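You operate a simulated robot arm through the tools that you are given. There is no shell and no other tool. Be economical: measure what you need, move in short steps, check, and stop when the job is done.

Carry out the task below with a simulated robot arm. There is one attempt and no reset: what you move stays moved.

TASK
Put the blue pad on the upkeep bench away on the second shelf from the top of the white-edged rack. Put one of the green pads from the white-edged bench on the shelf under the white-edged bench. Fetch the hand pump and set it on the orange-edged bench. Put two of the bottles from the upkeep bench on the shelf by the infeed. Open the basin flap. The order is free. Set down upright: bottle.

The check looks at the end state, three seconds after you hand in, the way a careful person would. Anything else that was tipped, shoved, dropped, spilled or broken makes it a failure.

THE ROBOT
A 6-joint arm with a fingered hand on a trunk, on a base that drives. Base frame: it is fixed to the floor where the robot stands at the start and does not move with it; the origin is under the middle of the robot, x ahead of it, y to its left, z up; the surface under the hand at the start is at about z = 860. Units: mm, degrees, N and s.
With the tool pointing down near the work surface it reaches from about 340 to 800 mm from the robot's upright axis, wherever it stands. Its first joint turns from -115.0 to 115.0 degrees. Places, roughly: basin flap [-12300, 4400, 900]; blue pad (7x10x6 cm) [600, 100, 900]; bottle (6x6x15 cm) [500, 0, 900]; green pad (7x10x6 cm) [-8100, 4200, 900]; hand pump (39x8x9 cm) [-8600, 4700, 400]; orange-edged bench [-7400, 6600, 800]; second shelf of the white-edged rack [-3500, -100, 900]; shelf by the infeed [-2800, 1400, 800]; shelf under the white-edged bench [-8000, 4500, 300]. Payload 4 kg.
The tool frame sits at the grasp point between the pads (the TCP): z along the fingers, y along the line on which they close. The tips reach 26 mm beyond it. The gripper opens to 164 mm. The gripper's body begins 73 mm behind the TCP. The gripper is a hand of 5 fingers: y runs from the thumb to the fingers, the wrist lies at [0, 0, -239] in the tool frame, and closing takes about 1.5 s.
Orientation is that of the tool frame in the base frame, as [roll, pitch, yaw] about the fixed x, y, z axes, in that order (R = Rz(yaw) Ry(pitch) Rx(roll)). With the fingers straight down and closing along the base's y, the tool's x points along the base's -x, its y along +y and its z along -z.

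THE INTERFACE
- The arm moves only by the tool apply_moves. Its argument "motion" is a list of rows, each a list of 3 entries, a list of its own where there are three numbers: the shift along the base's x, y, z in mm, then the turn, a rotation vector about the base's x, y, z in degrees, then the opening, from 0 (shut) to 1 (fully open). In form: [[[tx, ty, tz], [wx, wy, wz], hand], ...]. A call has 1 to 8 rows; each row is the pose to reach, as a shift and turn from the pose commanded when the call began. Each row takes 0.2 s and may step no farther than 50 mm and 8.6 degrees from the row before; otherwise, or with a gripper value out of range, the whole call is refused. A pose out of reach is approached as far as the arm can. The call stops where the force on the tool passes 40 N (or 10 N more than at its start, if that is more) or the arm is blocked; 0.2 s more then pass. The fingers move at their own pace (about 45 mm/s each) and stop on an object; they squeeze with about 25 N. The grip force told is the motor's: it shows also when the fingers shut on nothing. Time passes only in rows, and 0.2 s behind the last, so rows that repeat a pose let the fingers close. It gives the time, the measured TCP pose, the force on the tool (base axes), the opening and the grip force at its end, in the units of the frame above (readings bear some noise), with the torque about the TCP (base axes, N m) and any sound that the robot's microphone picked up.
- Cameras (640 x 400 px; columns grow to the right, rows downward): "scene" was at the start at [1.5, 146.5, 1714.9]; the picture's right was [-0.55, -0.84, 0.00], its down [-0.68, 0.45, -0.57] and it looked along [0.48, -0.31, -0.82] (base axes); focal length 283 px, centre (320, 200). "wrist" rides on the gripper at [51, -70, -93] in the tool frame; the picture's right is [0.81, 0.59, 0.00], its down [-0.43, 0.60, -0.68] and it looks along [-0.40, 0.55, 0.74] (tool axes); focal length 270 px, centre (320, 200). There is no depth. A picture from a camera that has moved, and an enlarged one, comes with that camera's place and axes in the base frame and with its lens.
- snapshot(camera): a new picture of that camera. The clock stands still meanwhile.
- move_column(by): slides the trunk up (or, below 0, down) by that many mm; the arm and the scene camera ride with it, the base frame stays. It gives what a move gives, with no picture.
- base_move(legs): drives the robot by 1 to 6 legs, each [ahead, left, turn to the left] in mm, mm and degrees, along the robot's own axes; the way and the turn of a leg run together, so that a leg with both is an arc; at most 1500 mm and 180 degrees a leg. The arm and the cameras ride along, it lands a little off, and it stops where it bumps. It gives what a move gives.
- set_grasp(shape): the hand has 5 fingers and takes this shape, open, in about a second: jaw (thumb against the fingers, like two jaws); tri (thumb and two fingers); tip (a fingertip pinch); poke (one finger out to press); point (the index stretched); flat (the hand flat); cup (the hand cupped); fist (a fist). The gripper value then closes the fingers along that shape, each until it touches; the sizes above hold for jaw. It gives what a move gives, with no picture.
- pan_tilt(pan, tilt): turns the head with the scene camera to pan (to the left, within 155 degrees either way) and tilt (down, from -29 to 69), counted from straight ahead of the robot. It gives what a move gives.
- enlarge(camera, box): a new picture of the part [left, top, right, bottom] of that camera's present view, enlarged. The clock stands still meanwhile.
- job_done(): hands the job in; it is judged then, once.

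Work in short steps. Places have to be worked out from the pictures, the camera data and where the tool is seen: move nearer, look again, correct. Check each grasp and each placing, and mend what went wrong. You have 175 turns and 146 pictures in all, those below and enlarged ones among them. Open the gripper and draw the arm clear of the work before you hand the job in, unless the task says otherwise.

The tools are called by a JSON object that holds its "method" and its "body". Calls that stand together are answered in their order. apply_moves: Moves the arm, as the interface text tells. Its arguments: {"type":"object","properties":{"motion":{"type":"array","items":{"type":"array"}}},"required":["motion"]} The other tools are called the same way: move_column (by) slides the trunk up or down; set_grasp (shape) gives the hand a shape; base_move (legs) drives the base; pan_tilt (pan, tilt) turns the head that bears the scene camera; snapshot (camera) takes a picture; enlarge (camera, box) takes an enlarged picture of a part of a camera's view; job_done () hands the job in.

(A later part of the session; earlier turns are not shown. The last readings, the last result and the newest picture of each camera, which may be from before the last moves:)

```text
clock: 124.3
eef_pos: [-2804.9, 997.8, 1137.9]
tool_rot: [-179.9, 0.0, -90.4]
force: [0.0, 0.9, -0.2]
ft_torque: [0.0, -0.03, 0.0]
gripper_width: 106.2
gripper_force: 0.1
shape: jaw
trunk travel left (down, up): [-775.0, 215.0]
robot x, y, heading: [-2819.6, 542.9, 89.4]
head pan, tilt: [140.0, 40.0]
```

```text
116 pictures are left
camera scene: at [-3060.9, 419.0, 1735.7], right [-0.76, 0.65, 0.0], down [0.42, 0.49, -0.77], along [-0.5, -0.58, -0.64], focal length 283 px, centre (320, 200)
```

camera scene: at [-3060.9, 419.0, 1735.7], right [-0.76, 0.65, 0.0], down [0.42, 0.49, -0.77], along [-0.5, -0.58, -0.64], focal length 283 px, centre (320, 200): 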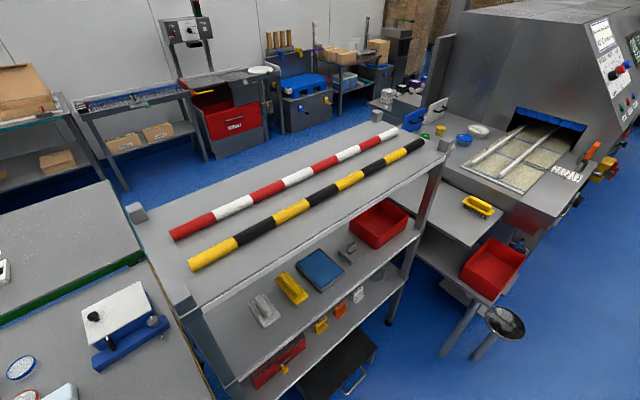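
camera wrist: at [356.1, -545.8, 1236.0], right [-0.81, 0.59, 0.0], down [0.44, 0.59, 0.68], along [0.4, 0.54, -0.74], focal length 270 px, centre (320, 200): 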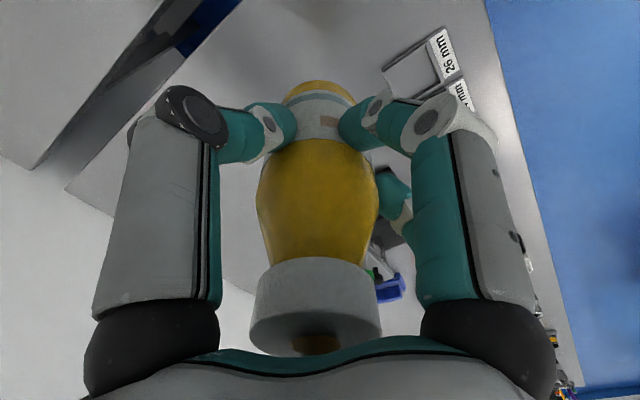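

Both bottles upright. The rack's open face is toward the aisle; let me zoom on its second shelf.

{"method": "enlarge", "body": {"camera": "scene", "box": [180, 170, 460, 345]}}

{"method": "pan_tilt", "body": {"pan": 120, "tilt": 45}}

{"method": "snapshot", "body": {"camera": "scene"}}

```text
2.29 times, centred on (320, 258) of scene
camera zoom: at [-3060.9, 419.0, 1735.7], right [-0.76, 0.65, 0.0], down [0.42, 0.49, -0.77], along [-0.5, -0.58, -0.64], focal length 646 px, centre (320, 69)
```

zoom: 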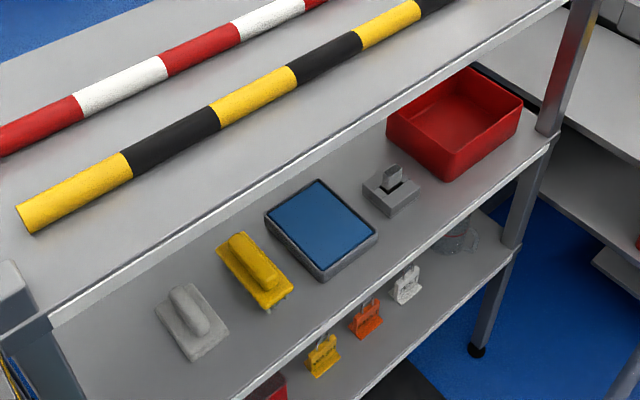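

```text
clock: 125.2
eef_pos: [-2806.0, 998.2, 1137.9]
tool_rot: [-179.9, 0.0, -90.5]
force: [-0.2, -0.2, 0.3]
ft_torque: [0.0, 0.01, 0.01]
gripper_width: 106.0
gripper_force: 0.0
shape: jaw
trunk travel left (down, up): [-775.0, 215.0]
robot x, y, heading: [-2819.4, 543.5, 89.6]
head pan, tilt: [120.0, 45.0]
```

```text
114 pictures are left
camera scene: at [-3076.4, 443.5, 1728.4], right [-0.5, 0.87, 0.0], down [0.61, 0.35, -0.71], along [-0.61, -0.35, -0.71], focal length 283 px, centre (320, 200)
```

scene: 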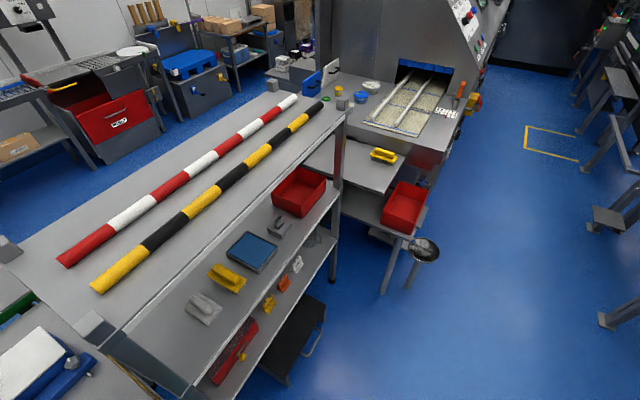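

The edges are white and matching hand pads (yellow, white) lie on shelf 2; free spot left of the white pad near [-3138,-40]. The blue pad has a ridge I can grip with the hand tilted 45°. Drive back to the upkeep bench.

{"method": "base_move", "body": {"legs": [[0, -1000, 0], [0, -1000, 0], [0, 0, -90], [0, -450, 0], [500, 0, 0]]}}

{"method": "pan_tilt", "body": {"pan": 0, "tilt": 50}}

{"method": "snapshot", "body": {"camera": "scene"}}

```text
clock: 143.8
eef_pos: [135.9, 105.4, 1135.7]
tool_rot: [-179.9, -0.1, -179.3]
force: [0.8, -0.6, -0.3]
ft_torque: [-0.01, 0.0, -0.02]
gripper_width: 105.9
gripper_force: 0.1
shape: jaw
trunk travel left (down, up): [-775.0, 215.0]
robot x, y, heading: [-321.6, 113.1, 0.8]
head pan, tilt: [120.0, 45.0]
```

```text
clock: 145.8
eef_pos: [135.6, 105.7, 1136.7]
tool_rot: [-179.9, -0.1, -179.4]
force: [-0.4, 0.5, 0.2]
ft_torque: [0.01, 0.02, 0.01]
gripper_width: 106.1
gripper_force: 0.0
shape: jaw
trunk travel left (down, up): [-775.0, 215.0]
robot x, y, heading: [-323.0, 112.2, 0.8]
head pan, tilt: [0.0, 50.0]
```

```text
113 pictures are left
camera scene: at [-305.6, 298.2, 1721.5], right [0.01, -1.0, 0.0], down [-0.77, -0.01, -0.64], along [0.64, 0.01, -0.77], focal length 283 px, centre (320, 200)
```

scene: 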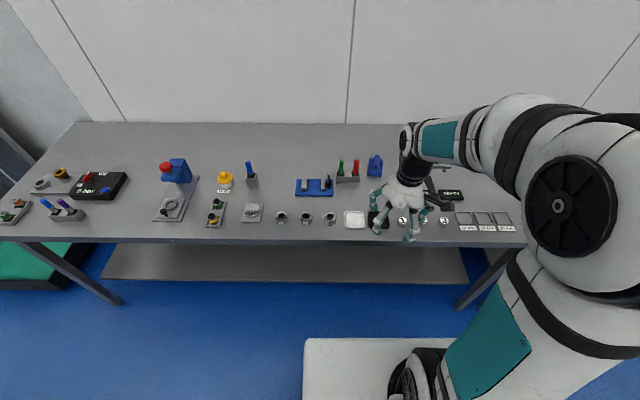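

Move ahead to x≈−60 and align with the pad.

{"method": "base_move", "body": {"legs": [[255, -30, -0.8]]}}

{"method": "apply_moves", "body": {"motion": [[[0, 0, 0], [0, -7.5, 0], 0.6], [[0, 0, 0], [0, -15, 0], 0.55], [[0, 0, 0], [0, -22.5, 0], 0.5], [[0, 0, 0], [0, -30, 0], 0.45], [[0, 0, 0], [0, -37.5, 0], 0.45], [[0, 0, 0], [0, -45, 0], 0.45]]}}

{"method": "snapshot", "body": {"camera": "wrist"}}

{"method": "snapshot", "body": {"camera": "scene"}}

```text
clock: 147.6
eef_pos: [394.4, 69.9, 1135.6]
tool_rot: [-179.9, -0.1, 179.9]
force: [0.9, 0.1, 0.6]
ft_torque: [0.01, 0.03, 0.02]
gripper_width: 105.7
gripper_force: 0.0
shape: jaw
trunk travel left (down, up): [-775.0, 215.0]
robot x, y, heading: [-64.2, 84.8, 0.2]
head pan, tilt: [0.0, 50.0]
```

```text
clock: 149.0
eef_pos: [434.4, 70.3, 1152.5]
tool_rot: [179.7, 40.8, 180.0]
force: [0.2, 0.2, 0.1]
ft_torque: [0.01, -0.01, 0.0]
gripper_width: 74.2
gripper_force: 0.1
shape: jaw
out of reach, approached as far as the arm can: row 5, 6
trunk travel left (down, up): [-775.0, 215.0]
robot x, y, heading: [-60.9, 86.2, -0.3]
head pan, tilt: [0.0, 50.0]
```

```text
112 pictures are left
camera wrist: at [335.4, -0.2, 1189.0], right [-0.61, 0.59, -0.53], down [-0.12, 0.59, 0.8], along [0.78, 0.55, -0.3], focal length 270 px, centre (320, 200)
```

wrist: 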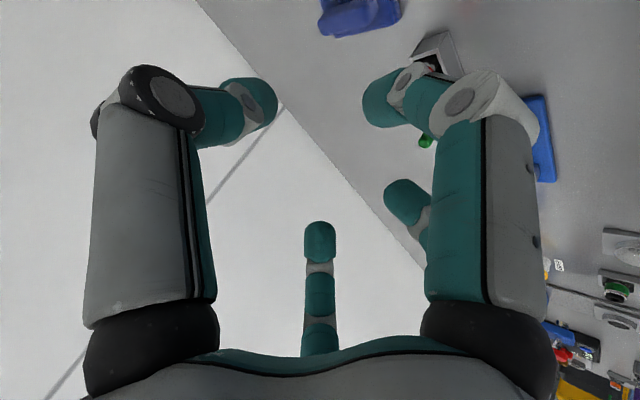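

```text
111 pictures are left
camera scene: at [-45.5, 269.9, 1721.5], right [0.0, -1.0, 0.0], down [-0.77, 0.0, -0.64], along [0.64, 0.0, -0.77], focal length 283 px, centre (320, 200)
```

scene: 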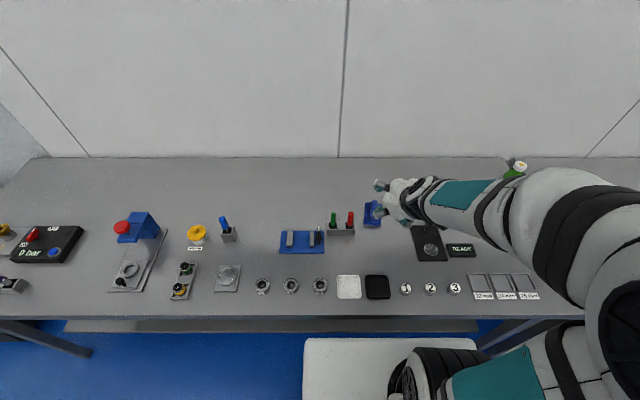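

Pad centre estimated [590,74]. I'll advance toward it while completing the tilt.

{"method": "apply_moves", "body": {"motion": [[[40, 1, 0], [0, 0, 0], 0.45], [[70, 2, -30], [0, 0, 0], 0.45], [[100, 4, -65], [0, 0, 0], 0.45], [[100, 4, -105], [0, 0, 0], 0.45], [[100, 4, -140], [0, 0, 0], 0.45]]}}

{"method": "snapshot", "body": {"camera": "wrist"}}

{"method": "enlarge", "body": {"camera": "scene", "box": [320, 150, 480, 250]}}

```text
clock: 150.2
eef_pos: [536.5, 56.0, 1016.8]
tool_rot: [175.6, 40.4, 168.1]
force: [0.7, 2.5, 0.3]
ft_torque: [-0.17, 0.07, -0.18]
gripper_width: 74.0
gripper_force: 0.0
shape: jaw
out of reach, approached as far as the arm can: row 2, 3
trunk travel left (down, up): [-775.0, 215.0]
robot x, y, heading: [-63.9, 82.6, 0.3]
head pan, tilt: [0.0, 50.0]
```

```text
110 pictures are left
camera wrist: at [427.3, 0.4, 1050.5], right [-0.51, 0.71, -0.49], down [-0.02, 0.56, 0.83], along [0.86, 0.44, -0.27], focal length 270 px, centre (320, 200)
```

wrist: 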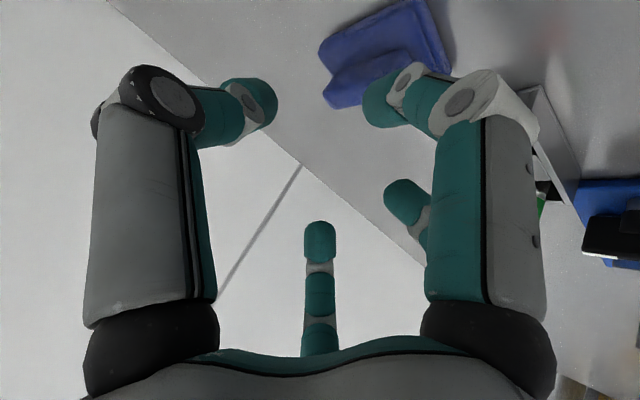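

```text
4.00 times, centred on (400, 200) of scene
camera zoom: at [-43.9, 270.2, 1721.5], right [0.0, -1.0, 0.0], down [-0.77, 0.0, -0.64], along [0.64, 0.0, -0.77], focal length 1131 px, centre (0, 200)
```

zoom: 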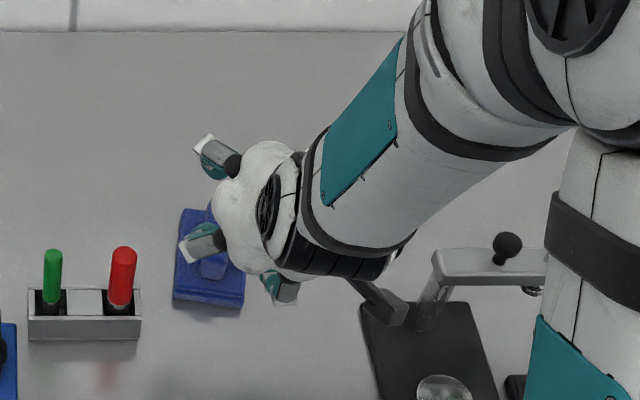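

The pose got awkward (too folded, yaw off to 168°). I'll back the base off for a longer reach and re-square the tool.

{"method": "base_move", "body": {"legs": [[-130, 0, 0]]}}

{"method": "apply_moves", "body": {"motion": [[[20, 5, 20], [0, 0, 6], 0.45], [[50, 10, 20], [0, 0, 12], 0.45], [[80, 14, 20], [0, 0, 12], 0.45]]}}

```text
clock: 151.5
eef_pos: [403.6, 71.2, 1019.1]
tool_rot: [179.6, 40.7, 180.0]
force: [-1.2, 0.1, 1.1]
ft_torque: [0.03, -0.03, -0.01]
gripper_width: 74.2
gripper_force: 0.1
shape: jaw
trunk travel left (down, up): [-775.0, 215.0]
robot x, y, heading: [-189.8, 81.4, -0.3]
head pan, tilt: [0.0, 50.0]
```

```text
clock: 152.3
eef_pos: [485.4, 85.9, 1038.4]
tool_rot: [179.6, 40.6, -168.1]
force: [-0.1, 0.5, 0.0]
ft_torque: [-0.01, -0.01, -0.01]
gripper_width: 73.8
gripper_force: 0.1
shape: jaw
trunk travel left (down, up): [-775.0, 215.0]
robot x, y, heading: [-191.2, 83.0, -0.2]
head pan, tilt: [0.0, 50.0]
```

The arm had simply not settled; I'll undo the yaw and finish the tilt at the longer reach.

{"method": "apply_moves", "body": {"motion": [[[20, -6, 0], [0, 0, -6], 0.45], [[40, -12, 0], [0, 0, -12], 0.45], [[40, -12, 0], [0, -4, -12], 0.45], [[40, -12, 0], [0, -4, -12], 0.45]]}}

{"method": "snapshot", "body": {"camera": "wrist"}}

{"method": "enlarge", "body": {"camera": "scene", "box": [320, 120, 480, 220]}}

```text
clock: 153.3
eef_pos: [524.6, 73.5, 1038.3]
tool_rot: [-179.8, 44.5, -179.6]
force: [-0.8, -0.9, 0.4]
ft_torque: [-0.03, 0.01, -0.04]
gripper_width: 73.9
gripper_force: 0.1
shape: jaw
trunk travel left (down, up): [-775.0, 215.0]
robot x, y, heading: [-196.6, 87.9, -0.2]
head pan, tilt: [0.0, 50.0]
```

```text
108 pictures are left
camera wrist: at [423.7, 2.8, 1068.5], right [-0.58, 0.59, -0.57], down [-0.17, 0.6, 0.78], along [0.8, 0.55, -0.25], focal length 270 px, centre (320, 200)
```

wrist: 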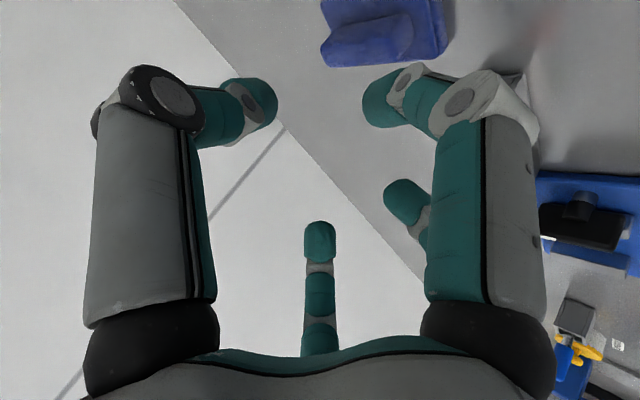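

```text
4.00 times, centred on (400, 170) of scene
camera zoom: at [-175.9, 270.1, 1721.5], right [0.0, -1.0, 0.0], down [-0.77, 0.0, -0.64], along [0.64, 0.0, -0.77], focal length 1131 px, centre (0, 320)
```

zoom: 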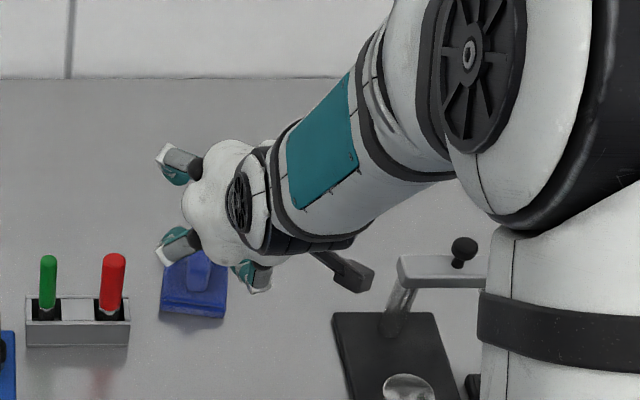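

Pad axis looks rotated about −5° with its ridge centre near [590,78]. I'll move closer above.

{"method": "apply_moves", "body": {"motion": [[[20, 2, -20], [0, 0, -5], 0.45], [[45, 4, -50], [0, 0, -5], 0.45], [[62, 5, -85], [0, 0, -5], 0.45], [[62, 5, -90], [0, 0, -5], 0.45]]}}

{"method": "snapshot", "body": {"camera": "wrist"}}

{"method": "enlarge", "body": {"camera": "scene", "box": [320, 120, 480, 220]}}

```text
clock: 154.3
eef_pos: [588.3, 76.5, 951.8]
tool_rot: [-179.7, 44.9, 175.2]
force: [-4.0, -1.2, 16.9]
ft_torque: [-0.19, 0.6, -0.03]
gripper_width: 72.4
gripper_force: 0.1
shape: jaw
trunk travel left (down, up): [-775.0, 215.0]
robot x, y, heading: [-195.4, 80.8, -0.3]
head pan, tilt: [0.0, 50.0]
```

```text
106 pictures are left
camera wrist: at [480.5, 15.8, 981.4], right [-0.52, 0.63, -0.57], down [-0.12, 0.61, 0.78], along [0.84, 0.48, -0.24], focal length 270 px, centre (320, 200)
```

wrist: 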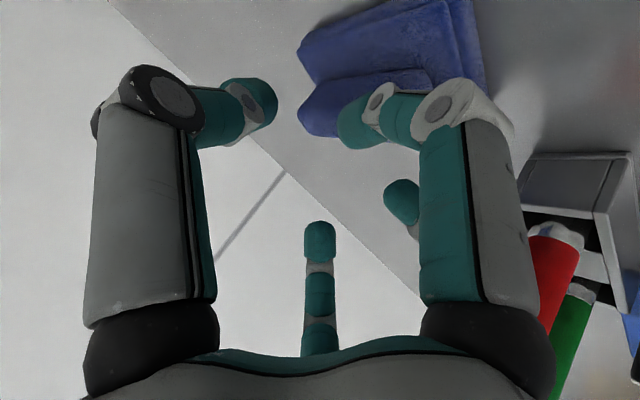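

```text
4.00 times, centred on (400, 170) of scene
camera zoom: at [-178.6, 269.9, 1721.8], right [0.0, -1.0, 0.0], down [-0.77, 0.0, -0.64], along [0.64, 0.0, -0.77], focal length 1131 px, centre (0, 320)
```

zoom: 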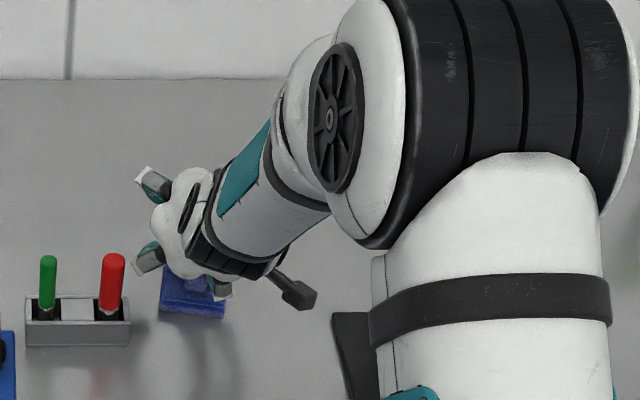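

A lower finger of the jaw shape touches the pad in this tilt (16.9 N). I'll back out along the tool axis, then try the fingertip-pinch shape.

{"method": "apply_moves", "body": {"motion": [[[0, 0, 20], [0, 0, 0], 0.45], [[-20, 0, 60], [0, 0, 0], 0.45], [[-40, 0, 100], [0, 0, 0], 0.45]]}}

{"method": "set_grasp", "body": {"shape": "tip"}}

{"method": "snapshot", "body": {"camera": "wrist"}}

{"method": "enlarge", "body": {"camera": "scene", "box": [320, 120, 480, 220]}}

```text
clock: 155.1
eef_pos: [547.7, 74.4, 1048.4]
tool_rot: [-179.8, 44.7, 175.3]
force: [0.0, -0.4, 0.6]
ft_torque: [0.02, -0.04, 0.04]
gripper_width: 73.7
gripper_force: 0.0
shape: jaw
trunk travel left (down, up): [-775.0, 215.0]
robot x, y, heading: [-193.3, 82.6, -0.2]
head pan, tilt: [0.0, 50.0]
```

```text
clock: 156.0
eef_pos: [548.2, 74.3, 1047.5]
tool_rot: [-179.7, 44.7, 175.2]
force: [0.1, 0.7, -0.5]
ft_torque: [0.0, -0.04, -0.02]
gripper_width: 163.9
gripper_force: 0.0
shape: tip
trunk travel left (down, up): [-775.0, 215.0]
robot x, y, heading: [-194.4, 84.4, 0.1]
head pan, tilt: [0.0, 50.0]
```

```text
104 pictures are left
camera wrist: at [441.6, 13.7, 1078.4], right [-0.52, 0.63, -0.57], down [-0.12, 0.61, 0.78], along [0.84, 0.48, -0.24], focal length 270 px, centre (320, 200)
```

wrist: 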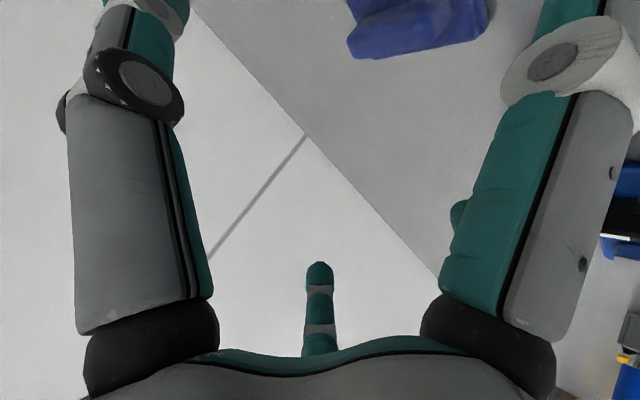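

```text
4.00 times, centred on (400, 170) of scene
camera zoom: at [-176.0, 270.0, 1721.5], right [0.0, -1.0, 0.0], down [-0.77, 0.0, -0.64], along [0.64, 0.0, -0.77], focal length 1131 px, centre (0, 320)
```

zoom: 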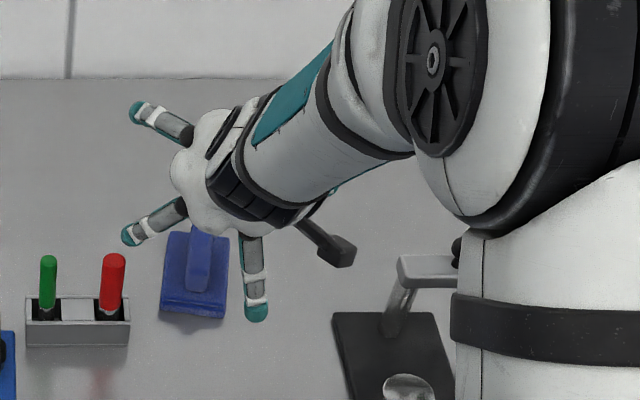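

The pad hasn't moved. I'll partly close the tip shape to see how it closes.

{"method": "apply_moves", "body": {"motion": [[[0, 0, 0], [0, 0, 0], 0.4], [[0, 0, 0], [0, 0, 0], 0.3], [[0, 0, 0], [0, 0, 0], 0.3], [[0, 0, 0], [0, 0, 0], 0.3], [[0, 0, 0], [0, 0, 0], 0.3], [[0, 0, 0], [0, 0, 0], 0.3]]}}

{"method": "snapshot", "body": {"camera": "wrist"}}

{"method": "enlarge", "body": {"camera": "scene", "box": [320, 120, 480, 220]}}

```text
clock: 157.4
eef_pos: [547.7, 75.2, 1048.2]
tool_rot: [-179.8, 44.5, 175.3]
force: [-0.5, 0.4, -1.2]
ft_torque: [0.0, -0.01, 0.0]
gripper_width: 49.4
gripper_force: 0.1
shape: tip
trunk travel left (down, up): [-775.0, 215.0]
robot x, y, heading: [-198.1, 83.2, -0.2]
head pan, tilt: [0.0, 50.0]
```

```text
102 pictures are left
camera wrist: at [441.4, 13.7, 1078.7], right [-0.52, 0.63, -0.57], down [-0.12, 0.61, 0.78], along [0.84, 0.48, -0.24], focal length 270 px, centre (320, 200)
```

wrist: 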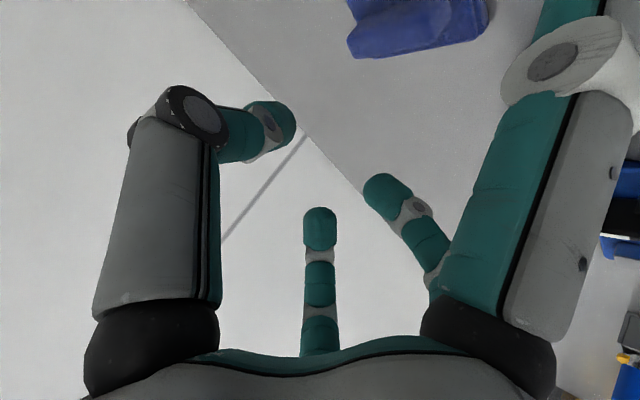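

```text
4.00 times, centred on (400, 170) of scene
camera zoom: at [-176.1, 270.0, 1721.5], right [0.0, -1.0, 0.0], down [-0.77, 0.0, -0.64], along [0.64, 0.0, -0.77], focal length 1131 px, centre (0, 320)
```

zoom: 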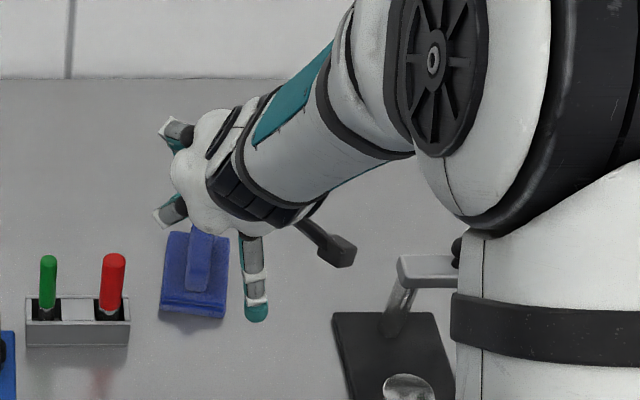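

The lower (+x) finger would be in the way in this tilt; flipping the hand 180° about its own axis puts that side (and camera) on top. I'll raise and roll the hand.

{"method": "apply_moves", "body": {"motion": [[[-10, 0, 30], [0, 0, 0], 0.3], [[-20, 0, 60], [0, 0, 0], 0.3]]}}

{"method": "set_grasp", "body": {"shape": "jaw"}}

{"method": "apply_moves", "body": {"motion": [[[0, 0, 0], [5.3, -0.4, -5.3], 0.4], [[0, 0, 0], [10.6, -0.8, -10.6], 0.4], [[0, 0, 0], [15.9, -1.2, -15.9], 0.4], [[0, 0, 0], [21.2, -1.6, -21.2], 0.4], [[0, 0, 0], [26.5, -2.0, -26.5], 0.4], [[0, 0, 0], [31.8, -2.4, -31.8], 0.4], [[0, 0, 0], [37.1, -2.8, -37.1], 0.4], [[0, 0, 0], [42.4, -3.2, -42.4], 0.4]]}}

```text
clock: 158.0
eef_pos: [525.8, 78.4, 1107.0]
tool_rot: [-179.9, 44.8, 175.2]
force: [-0.1, 0.0, 0.4]
ft_torque: [-0.02, -0.02, 0.01]
gripper_width: 49.8
gripper_force: 0.1
shape: tip
trunk travel left (down, up): [-775.0, 215.0]
robot x, y, heading: [-192.6, 84.8, -0.3]
head pan, tilt: [0.0, 50.0]
```

```text
clock: 158.9
eef_pos: [527.7, 79.2, 1107.6]
tool_rot: [-179.8, 44.7, 175.4]
force: [-1.1, -0.5, 0.3]
ft_torque: [0.0, 0.02, -0.03]
gripper_width: 164.1
gripper_force: 0.0
shape: jaw
trunk travel left (down, up): [-775.0, 215.0]
robot x, y, heading: [-194.1, 84.3, -0.0]
head pan, tilt: [0.0, 50.0]
```

```text
clock: 160.7
eef_pos: [527.9, 78.2, 1108.0]
tool_rot: [139.4, 19.9, 107.7]
force: [-0.8, 0.6, -0.1]
ft_torque: [0.02, -0.02, 0.01]
gripper_width: 66.0
gripper_force: 0.1
shape: jaw
trunk travel left (down, up): [-775.0, 215.0]
robot x, y, heading: [-192.3, 86.2, -0.3]
head pan, tilt: [0.0, 50.0]
```

Rolling works; continue the remaining 120°.

{"method": "apply_moves", "body": {"motion": [[[0, 0, 0], [5.3, -0.4, -5.3], 0.4], [[0, 0, 0], [10.6, -0.8, -10.6], 0.4], [[0, 0, 0], [15.9, -1.2, -15.9], 0.4], [[0, 0, 0], [21.2, -1.6, -21.2], 0.4], [[0, 0, 0], [26.5, -2.0, -26.5], 0.4], [[0, 0, 0], [31.8, -2.4, -31.8], 0.4], [[0, 0, 0], [37.1, -2.8, -37.1], 0.4], [[0, 0, 0], [42.4, -3.2, -42.4], 0.4]]}}

{"method": "apply_moves", "body": {"motion": [[[0, 0, 0], [5.3, -0.4, -5.3], 0.4], [[0, 0, 0], [10.6, -0.8, -10.6], 0.4], [[0, 0, 0], [15.9, -1.2, -15.9], 0.4], [[0, 0, 0], [21.2, -1.6, -21.2], 0.4], [[0, 0, 0], [26.5, -2.0, -26.5], 0.4], [[0, 0, 0], [31.8, -2.4, -31.8], 0.4], [[0, 0, 0], [37.1, -2.8, -37.1], 0.4], [[0, 0, 0], [42.4, -3.2, -42.4], 0.4]]}}

{"method": "snapshot", "body": {"camera": "wrist"}}

{"method": "enlarge", "body": {"camera": "scene", "box": [320, 120, 480, 220]}}

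```text
clock: 162.5
eef_pos: [525.7, 78.3, 1107.3]
tool_rot: [139.6, -21.4, 63.3]
force: [0.6, -0.2, -0.2]
ft_torque: [-0.01, -0.03, -0.01]
gripper_width: 65.9
gripper_force: 0.1
shape: jaw
trunk travel left (down, up): [-775.0, 215.0]
robot x, y, heading: [-190.7, 83.5, -0.3]
head pan, tilt: [0.0, 50.0]
```

```text
clock: 164.3
eef_pos: [526.9, 78.2, 1109.2]
tool_rot: [-179.0, -45.4, -5.2]
force: [-0.1, 0.0, -0.4]
ft_torque: [0.02, -0.03, 0.02]
gripper_width: 66.0
gripper_force: 0.0
shape: jaw
trunk travel left (down, up): [-775.0, 215.0]
robot x, y, heading: [-194.2, 86.1, 0.0]
head pan, tilt: [0.0, 50.0]
```

```text
100 pictures are left
camera wrist: at [501.3, 148.3, 1210.5], right [0.52, -0.64, 0.57], down [-0.83, -0.54, 0.16], along [0.2, -0.55, -0.81], focal length 270 px, centre (320, 200)
```

wrist: 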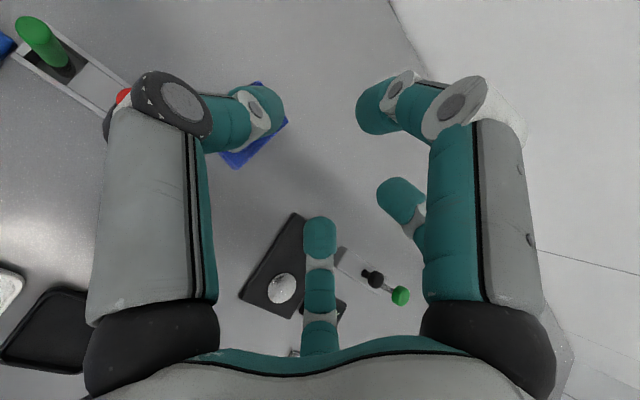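

```text
4.00 times, centred on (400, 170) of scene
camera zoom: at [-176.1, 270.0, 1721.5], right [0.0, -1.0, 0.0], down [-0.77, 0.0, -0.64], along [0.64, 0.0, -0.77], focal length 1131 px, centre (0, 320)
```

zoom: 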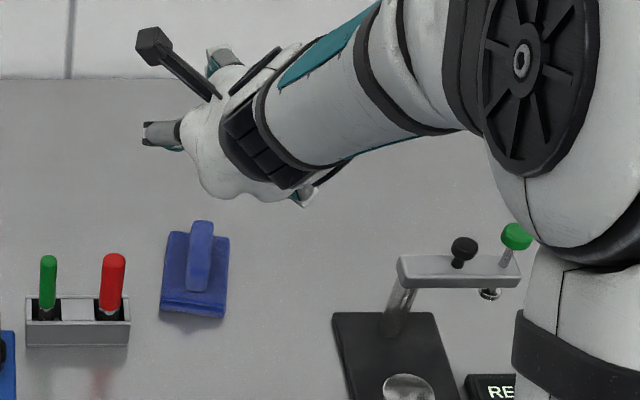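

Flipped cleanly and the pad is undisturbed: ridge centre ~[585,76], axis ~−8°. Approach to z≈965.

{"method": "apply_moves", "body": {"motion": [[[14, 0, -36], [0, 0, -3], 0.4], [[28, -1, -72], [0, 0, -3], 0.4], [[42, -1, -108], [0, 0, -3], 0.4], [[56, -2, -144], [0, 0, -3], 0.4]]}}

{"method": "snapshot", "body": {"camera": "wrist"}}

{"method": "enlarge", "body": {"camera": "scene", "box": [320, 120, 480, 220]}}

```text
clock: 165.3
eef_pos: [583.8, 78.7, 962.5]
tool_rot: [-179.0, -45.4, -8.0]
force: [0.7, 0.2, -0.2]
ft_torque: [0.01, 0.02, -0.03]
gripper_width: 65.9
gripper_force: 0.1
shape: jaw
trunk travel left (down, up): [-775.0, 215.0]
robot x, y, heading: [-192.1, 84.1, -0.3]
head pan, tilt: [0.0, 50.0]
```

```text
98 pictures are left
camera wrist: at [561.8, 149.8, 1063.3], right [0.49, -0.66, 0.57], down [-0.86, -0.49, 0.16], along [0.18, -0.57, -0.81], focal length 270 px, centre (320, 200)
```

wrist: 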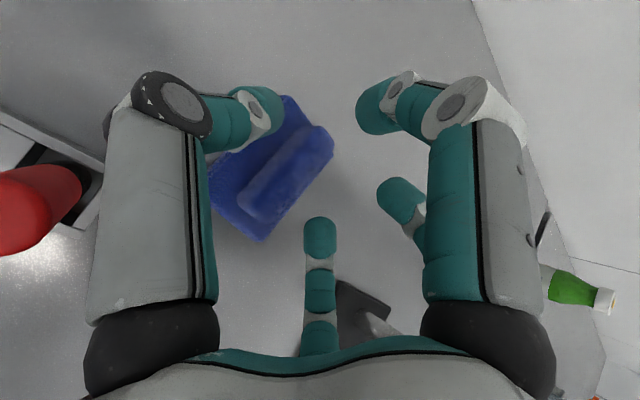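

```text
4.00 times, centred on (400, 170) of scene
camera zoom: at [-174.9, 270.0, 1721.5], right [0.0, -1.0, 0.0], down [-0.77, 0.0, -0.64], along [0.64, 0.0, -0.77], focal length 1131 px, centre (0, 320)
```

zoom: 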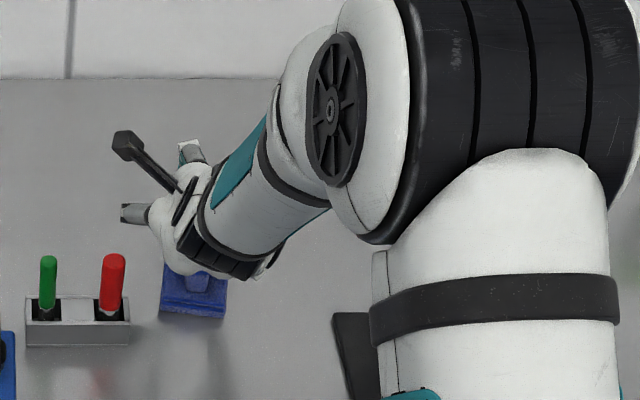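

Combined estimate: ridge centre ~[595,70], yaw −10°. Nudge and descend gently to z≈925.

{"method": "apply_moves", "body": {"motion": [[[8, -8, 0], [0, 0, -2], 0.4], [[8, -8, -10], [0, 0, -2], 0.4], [[8, -8, -20], [0, 0, -2], 0.4], [[8, -8, -28], [0, 0, -2], 0.4], [[8, -8, -34], [0, 0, -2], 0.4]]}}

{"method": "snapshot", "body": {"camera": "wrist"}}

```text
clock: 166.5
eef_pos: [589.2, 67.7, 928.3]
tool_rot: [-179.0, -45.5, -10.0]
force: [-0.5, -0.1, 0.7]
ft_torque: [0.0, -0.01, 0.0]
gripper_width: 65.9
gripper_force: 0.1
shape: jaw
trunk travel left (down, up): [-775.0, 215.0]
robot x, y, heading: [-193.6, 83.4, -0.2]
head pan, tilt: [0.0, 50.0]
```

```text
96 pictures are left
camera wrist: at [570.2, 139.1, 1029.5], right [0.46, -0.68, 0.57], down [-0.87, -0.46, 0.16], along [0.15, -0.57, -0.81], focal length 270 px, centre (320, 200)
```

wrist: 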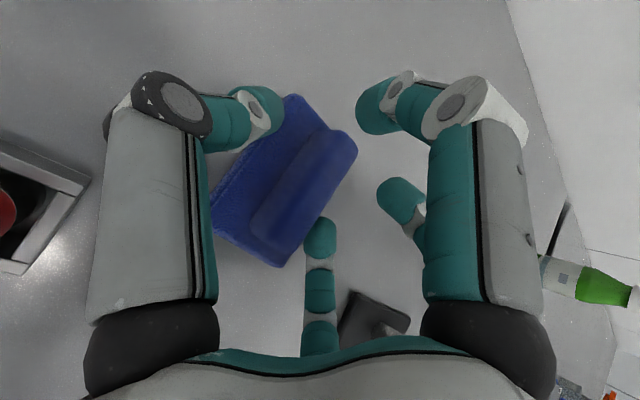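

The ridge centre projects to [597,68], right between the fingers. Descend ~12 more and close.

{"method": "apply_moves", "body": {"motion": [[[4, 0, -6], [0, 0, 0], 0.4], [[6, 0, -12], [0, 0, 0], 0.4], [[6, 0, -14], [0, 0, 0], 0.4]]}}

{"method": "apply_moves", "body": {"motion": [[[0, 0, 0], [0, 0, 0], 0.2], [[0, 0, 0], [0, 0, 0], 0.1], [[0, 0, 0], [0, 0, 0], 0.0], [[0, 0, 0], [0, 0, 0], 0.0], [[0, 0, 0], [0, 0, 0], 0.0], [[0, 0, 0], [0, 0, 0], 0.0]]}}

{"method": "snapshot", "body": {"camera": "wrist"}}

```text
clock: 167.3
eef_pos: [596.4, 68.3, 918.6]
tool_rot: [-179.0, -45.7, -10.0]
force: [-3.2, 1.1, 19.4]
ft_torque: [0.39, 0.62, 0.02]
gripper_width: 64.8
gripper_force: 0.0
shape: jaw
trunk travel left (down, up): [-775.0, 215.0]
robot x, y, heading: [-196.1, 84.2, -0.3]
head pan, tilt: [0.0, 50.0]
```

```text
clock: 168.7
eef_pos: [597.4, 68.7, 916.6]
tool_rot: [-179.2, -45.8, -10.0]
force: [2.1, 1.3, 9.0]
ft_torque: [0.08, -0.59, 0.15]
gripper_width: 18.7
gripper_force: 25.5
shape: jaw
trunk travel left (down, up): [-775.0, 215.0]
robot x, y, heading: [-194.6, 82.8, -0.0]
head pan, tilt: [0.0, 50.0]
```

```text
95 pictures are left
camera wrist: at [578.0, 140.6, 1018.6], right [0.46, -0.68, 0.57], down [-0.87, -0.46, 0.16], along [0.16, -0.57, -0.81], focal length 270 px, centre (320, 200)
```

wrist: 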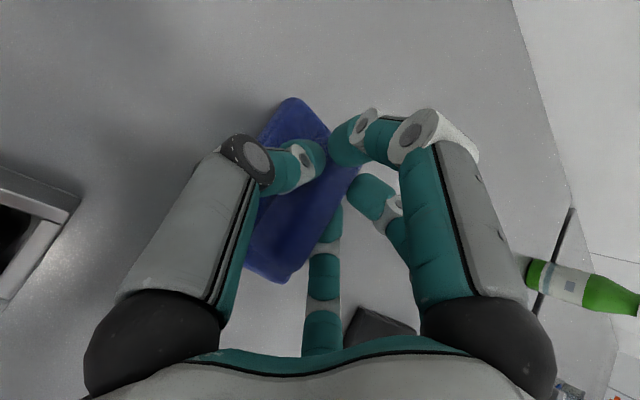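

Ridge gripped (18.7 mm, 25 N). Lift.

{"method": "apply_moves", "body": {"motion": [[[0, 0, 15], [0, 0, 0], 0.0], [[0, 0, 50], [0, 0, 0], 0.0], [[0, 0, 95], [0, 0, 0], 0.0], [[0, 0, 140], [0, 0, 0], 0.0], [[-20, 0, 180], [0, 0, 0], 0.0]]}}

{"method": "snapshot", "body": {"camera": "wrist"}}

{"method": "enlarge", "body": {"camera": "scene", "box": [320, 100, 480, 200]}}

```text
clock: 169.9
eef_pos: [577.8, 67.5, 1097.3]
tool_rot: [-179.0, -45.5, -10.0]
force: [-0.2, 0.9, -0.4]
ft_torque: [0.01, -0.03, 0.01]
gripper_width: 18.1
gripper_force: 24.9
shape: jaw
trunk travel left (down, up): [-775.0, 215.0]
robot x, y, heading: [-193.4, 81.0, -0.3]
head pan, tilt: [0.0, 50.0]
```

```text
94 pictures are left
camera wrist: at [557.8, 139.7, 1199.1], right [0.46, -0.68, 0.57], down [-0.87, -0.46, 0.16], along [0.16, -0.57, -0.81], focal length 270 px, centre (320, 200)
```

wrist: 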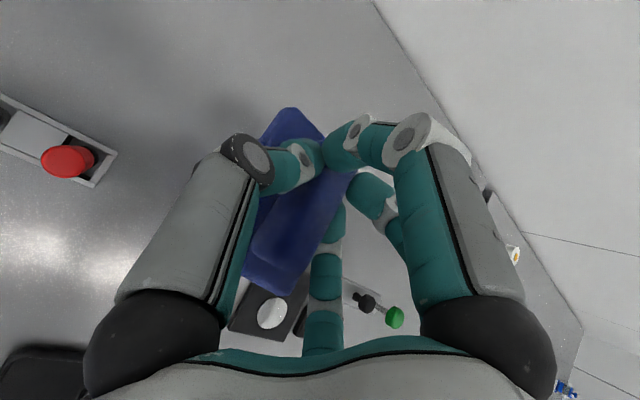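

```text
4.00 times, centred on (400, 150) of scene
camera zoom: at [-178.0, 270.0, 1721.4], right [0.0, -1.0, 0.0], down [-0.77, 0.0, -0.64], along [0.64, 0.0, -0.77], focal length 1131 px, centre (0, 400)
```

zoom: 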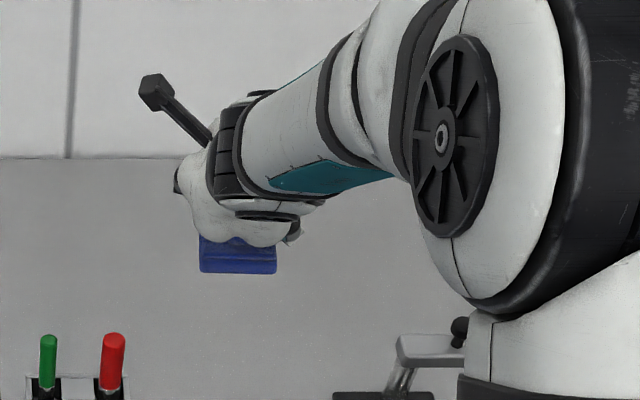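

Pad held. I'll raise and retract the arm a bit for travel, then drive around to face the rack from the aisle.

{"method": "apply_moves", "body": {"motion": [[[-30, 2, 25], [0, 0, 3], 0.0], [[-65, 5, 50], [0, 0, 6], 0.0], [[-100, 8, 75], [0, 0, 10], 0.0], [[-130, 8, 90], [0, 0, 10], 0.0], [[-130, 8, 90], [0, 0, 10], 0.0]]}}

{"method": "base_move", "body": {"legs": [[-550, 0, 0], [0, 0, -90], [-520, 0, 0], [0, -1000, 0]]}}

{"method": "pan_tilt", "body": {"pan": -30, "tilt": 40}}

{"method": "snapshot", "body": {"camera": "scene"}}

```text
clock: 171.1
eef_pos: [444.5, 89.7, 1178.1]
tool_rot: [180.0, -45.8, 0.0]
force: [0.4, 0.5, -1.3]
ft_torque: [0.0, 0.0, -0.06]
gripper_width: 18.1
gripper_force: 24.8
shape: jaw
out of reach, approached as far as the arm can: row 3, 4, 5
trunk travel left (down, up): [-775.0, 215.0]
robot x, y, heading: [-194.6, 82.4, 0.1]
head pan, tilt: [0.0, 50.0]
```

```text
clock: 185.4
eef_pos: [-1724.6, -50.3, 1179.5]
tool_rot: [-180.0, -45.8, -88.7]
force: [0.8, -0.1, -1.3]
ft_torque: [0.02, -0.01, 0.02]
gripper_width: 18.0
gripper_force: 25.2
shape: jaw
trunk travel left (down, up): [-775.0, 215.0]
robot x, y, heading: [-1742.1, 590.9, -88.8]
head pan, tilt: [0.0, 50.0]
```

```text
clock: 186.4
eef_pos: [-1723.7, -51.0, 1179.5]
tool_rot: [-180.0, -45.8, -88.7]
force: [0.1, 0.2, -1.9]
ft_torque: [0.01, -0.03, 0.01]
gripper_width: 18.0
gripper_force: 24.8
shape: jaw
trunk travel left (down, up): [-775.0, 215.0]
robot x, y, heading: [-1740.0, 587.1, -88.7]
head pan, tilt: [-30.0, 40.0]
```

```text
92 pictures are left
camera scene: at [-1598.1, 577.9, 1735.6], right [-0.88, 0.48, 0.0], down [0.31, 0.56, -0.77], along [-0.37, -0.67, -0.64], focal length 283 px, centre (320, 200)
```

scene: 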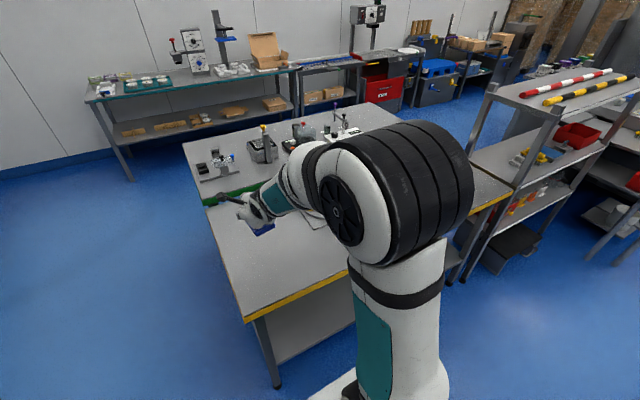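

All clear. Continue strafing, back off to y≈840, then in front of the rack.

{"method": "base_move", "body": {"legs": [[0, -960, -1.3], [-250, 0, 0]]}}

{"method": "snapshot", "body": {"camera": "scene"}}

```text
clock: 192.7
eef_pos: [-2673.0, 184.5, 1179.6]
tool_rot: [-180.0, -45.9, -89.7]
force: [-0.8, 0.5, 0.1]
ft_torque: [0.01, -0.01, -0.02]
gripper_width: 17.8
gripper_force: 24.8
shape: jaw
trunk travel left (down, up): [-775.0, 215.0]
robot x, y, heading: [-2680.5, 821.6, -89.8]
head pan, tilt: [-30.0, 40.0]
```

```text
91 pictures are left
camera scene: at [-2536.8, 811.9, 1735.7], right [-0.87, 0.5, 0.0], down [0.32, 0.56, -0.77], along [-0.38, -0.67, -0.64], focal length 283 px, centre (320, 200)
```

scene: 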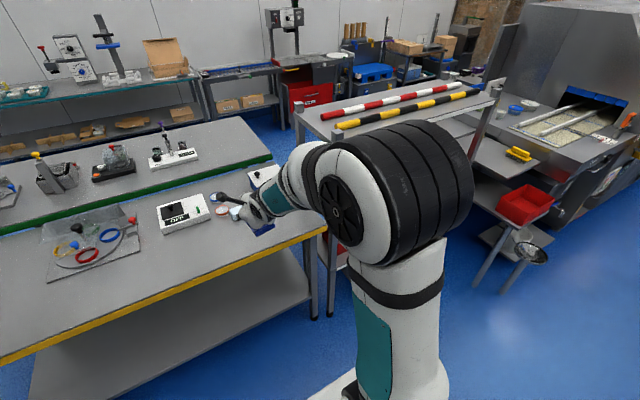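

Strafe to x≈−3140.

{"method": "base_move", "body": {"legs": [[0, -460, 0]]}}

{"method": "pan_tilt", "body": {"pan": -20, "tilt": 55}}

{"method": "snapshot", "body": {"camera": "scene"}}

{"method": "snapshot", "body": {"camera": "wrist"}}

```text
clock: 195.5
eef_pos: [-3141.4, 181.2, 1177.2]
tool_rot: [-179.9, -45.9, -89.6]
force: [0.9, -0.4, -1.1]
ft_torque: [-0.01, 0.03, 0.02]
gripper_width: 17.7
gripper_force: 25.0
shape: jaw
trunk travel left (down, up): [-775.0, 215.0]
robot x, y, heading: [-3147.9, 818.3, -89.7]
head pan, tilt: [-30.0, 40.0]
```

```text
clock: 196.3
eef_pos: [-3140.5, 182.1, 1178.3]
tool_rot: [180.0, -45.8, -89.6]
force: [-0.3, 0.5, -1.9]
ft_torque: [0.01, -0.02, 0.02]
gripper_width: 17.8
gripper_force: 25.4
shape: jaw
trunk travel left (down, up): [-775.0, 215.0]
robot x, y, heading: [-3148.8, 819.0, -89.5]
head pan, tilt: [-20.0, 55.0]
```

```text
90 pictures are left
camera scene: at [-2987.4, 813.8, 1715.0], right [-0.94, 0.34, 0.0], down [0.28, 0.77, -0.57], along [-0.19, -0.54, -0.82], focal length 283 px, centre (320, 200)
```

scene: 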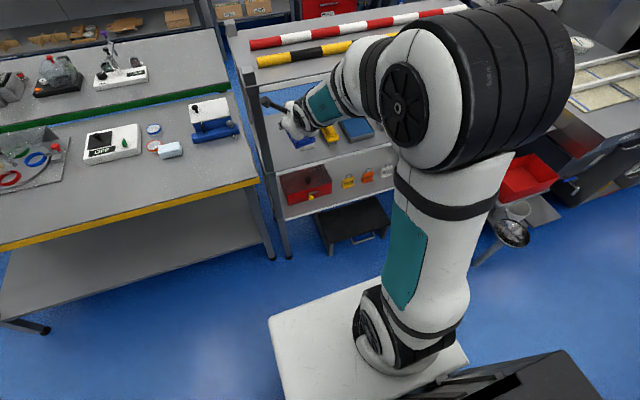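

```text
89 pictures are left
camera wrist: at [-3071.5, 213.5, 1279.0], right [-0.58, -0.57, 0.58], down [-0.6, 0.78, 0.16], along [-0.55, -0.25, -0.8], focal length 270 px, centre (320, 200)
```

wrist: 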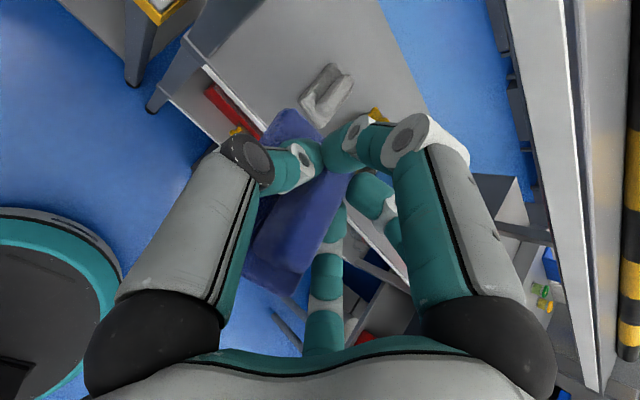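

The left lane's front post conflicts with the wrist camera at this 45° tilt, so I'll re-grasp flatter. First set the pad down on a free spot of the yellow-edged bench beside the rack; drive there.

{"method": "base_move", "body": {"legs": [[0, 600, 0], [60, 0, 0]]}}

{"method": "snapshot", "body": {"camera": "scene"}}

{"method": "snapshot", "body": {"camera": "wrist"}}

```text
clock: 200.1
eef_pos: [-2559.7, 124.7, 1176.9]
tool_rot: [180.0, -45.8, -89.4]
force: [-0.3, -0.3, -1.5]
ft_torque: [0.01, 0.0, -0.04]
gripper_width: 18.3
gripper_force: 25.1
shape: jaw
trunk travel left (down, up): [-775.0, 215.0]
robot x, y, heading: [-2569.3, 763.8, -89.5]
head pan, tilt: [-20.0, 55.0]
```

```text
88 pictures are left
camera scene: at [-2408.2, 757.3, 1715.0], right [-0.94, 0.33, 0.0], down [0.27, 0.77, -0.57], along [-0.19, -0.54, -0.82], focal length 283 px, centre (320, 200)
```

scene: 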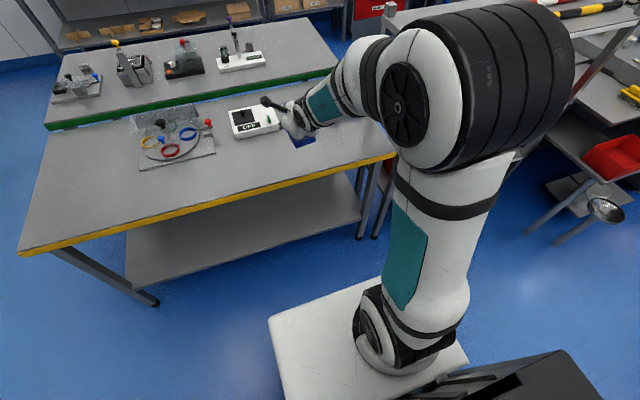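

```text
87 pictures are left
camera wrist: at [-2490.3, 157.2, 1278.1], right [-0.58, -0.57, 0.58], down [-0.6, 0.78, 0.16], along [-0.55, -0.25, -0.8], focal length 270 px, centre (320, 200)
```

wrist: 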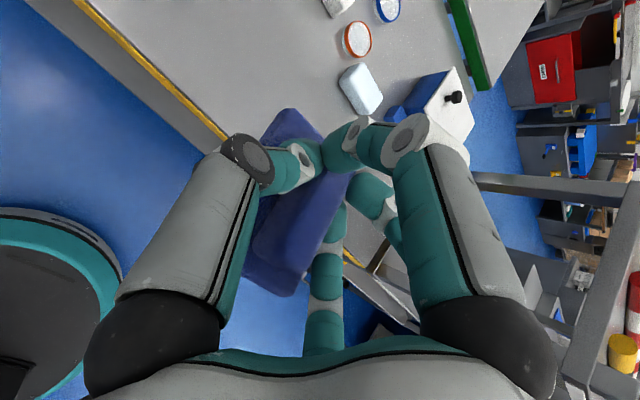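

There's clear bench around [-2480,-30] (edge at y≈61). Move over it and descend.

{"method": "apply_moves", "body": {"motion": [[[19, -39, 0], [0, 0, 0], 0.0], [[38, -78, -20], [0, 0, 0], 0.0], [[57, -117, -50], [0, 0, 0], 0.0], [[76, -155, -90], [0, 0, 0], 0.0], [[76, -155, -135], [0, 0, 0], 0.0], [[76, -155, -180], [0, 0, 0], 0.0]]}}

{"method": "snapshot", "body": {"camera": "scene"}}

{"method": "snapshot", "body": {"camera": "wrist"}}

```text
refused: row 3 steps farther than a row can; nothing moved
```

```text
86 pictures are left
camera scene: at [-2408.2, 757.3, 1715.0], right [-0.94, 0.33, 0.0], down [0.27, 0.77, -0.57], along [-0.19, -0.54, -0.82], focal length 283 px, centre (320, 200)
```

scene: 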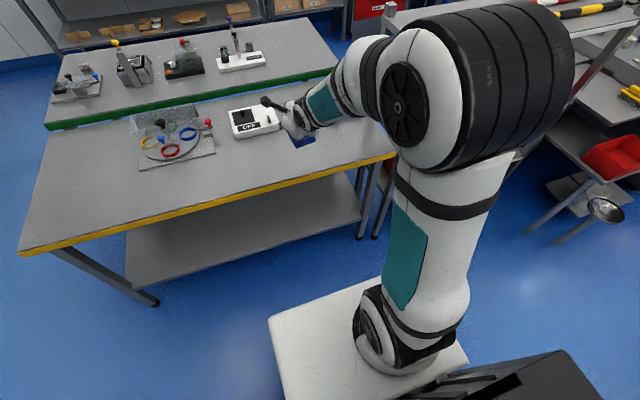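

```text
85 pictures are left
camera wrist: at [-2490.3, 157.2, 1278.1], right [-0.58, -0.57, 0.58], down [-0.6, 0.78, 0.16], along [-0.55, -0.25, -0.8], focal length 270 px, centre (320, 200)
```

wrist: 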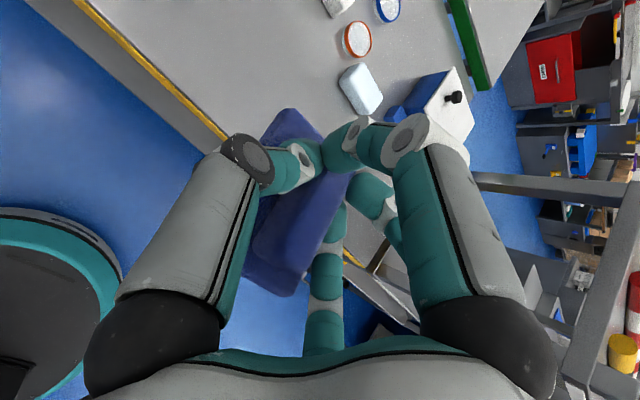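

The step size was too big; I'll use smaller rows.

{"method": "apply_moves", "body": {"motion": [[[19, -39, 0], [0, 0, 0], 0.0], [[38, -78, -10], [0, 0, 0], 0.0], [[57, -117, -25], [0, 0, 0], 0.0], [[76, -155, -45], [0, 0, 0], 0.0], [[76, -155, -90], [0, 0, 0], 0.0], [[76, -155, -135], [0, 0, 0], 0.0], [[76, -155, -180], [0, 0, 0], 0.0]]}}

{"method": "enlarge", "body": {"camera": "scene", "box": [180, 70, 380, 195]}}

{"method": "snapshot", "body": {"camera": "wrist"}}

```text
clock: 201.7
eef_pos: [-2484.3, -29.4, 997.8]
tool_rot: [-177.0, -45.2, -94.4]
force: [1.3, -0.1, 0.1]
ft_torque: [0.06, 0.14, -0.06]
gripper_width: 17.8
gripper_force: 25.1
shape: jaw
trunk travel left (down, up): [-775.0, 215.0]
robot x, y, heading: [-2571.0, 768.6, -89.2]
head pan, tilt: [-20.0, 55.0]
```

```text
3.20 times, centred on (280, 132) of scene
camera zoom: at [-2408.0, 758.2, 1715.0], right [-0.94, 0.33, 0.0], down [0.27, 0.77, -0.57], along [-0.19, -0.54, -0.82], focal length 905 px, centre (448, 416)
```

zoom: 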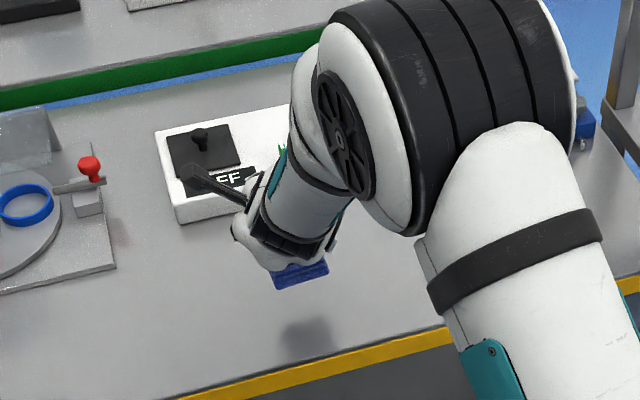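

```text
83 pictures are left
camera wrist: at [-2417.1, -0.7, 1100.5], right [-0.63, -0.54, 0.55], down [-0.57, 0.81, 0.15], along [-0.53, -0.22, -0.82], focal length 270 px, centre (320, 200)
```

wrist: 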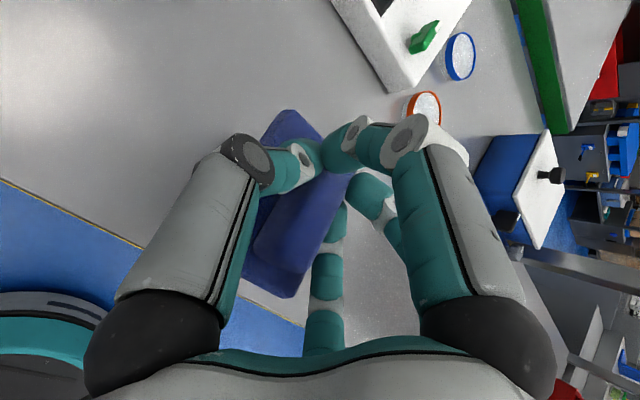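

Clear below. Descend to about 935, then creep to contact.

{"method": "apply_moves", "body": {"motion": [[[0, 0, -30], [0, 0, 0], 0.0], [[0, 0, -55], [0, 0, 0], 0.0], [[0, 0, -65], [0, 0, 0], 0.0], [[0, 0, -70], [0, 0, 0], 0.0], [[0, 0, -74], [0, 0, 0], 0.0], [[0, 0, -78], [0, 0, 0], 0.0], [[0, 0, -82], [0, 0, 0], 0.0]]}}

```text
clock: 203.3
eef_pos: [-2484.8, -29.0, 921.1]
tool_rot: [-179.9, -46.3, -89.5]
force: [-6.0, 6.7, 19.7]
ft_torque: [-0.55, -0.13, -0.08]
gripper_width: 18.2
gripper_force: 25.1
shape: jaw
trunk travel left (down, up): [-775.0, 215.0]
robot x, y, heading: [-2569.6, 764.7, -89.5]
head pan, tilt: [-20.0, 55.0]
```

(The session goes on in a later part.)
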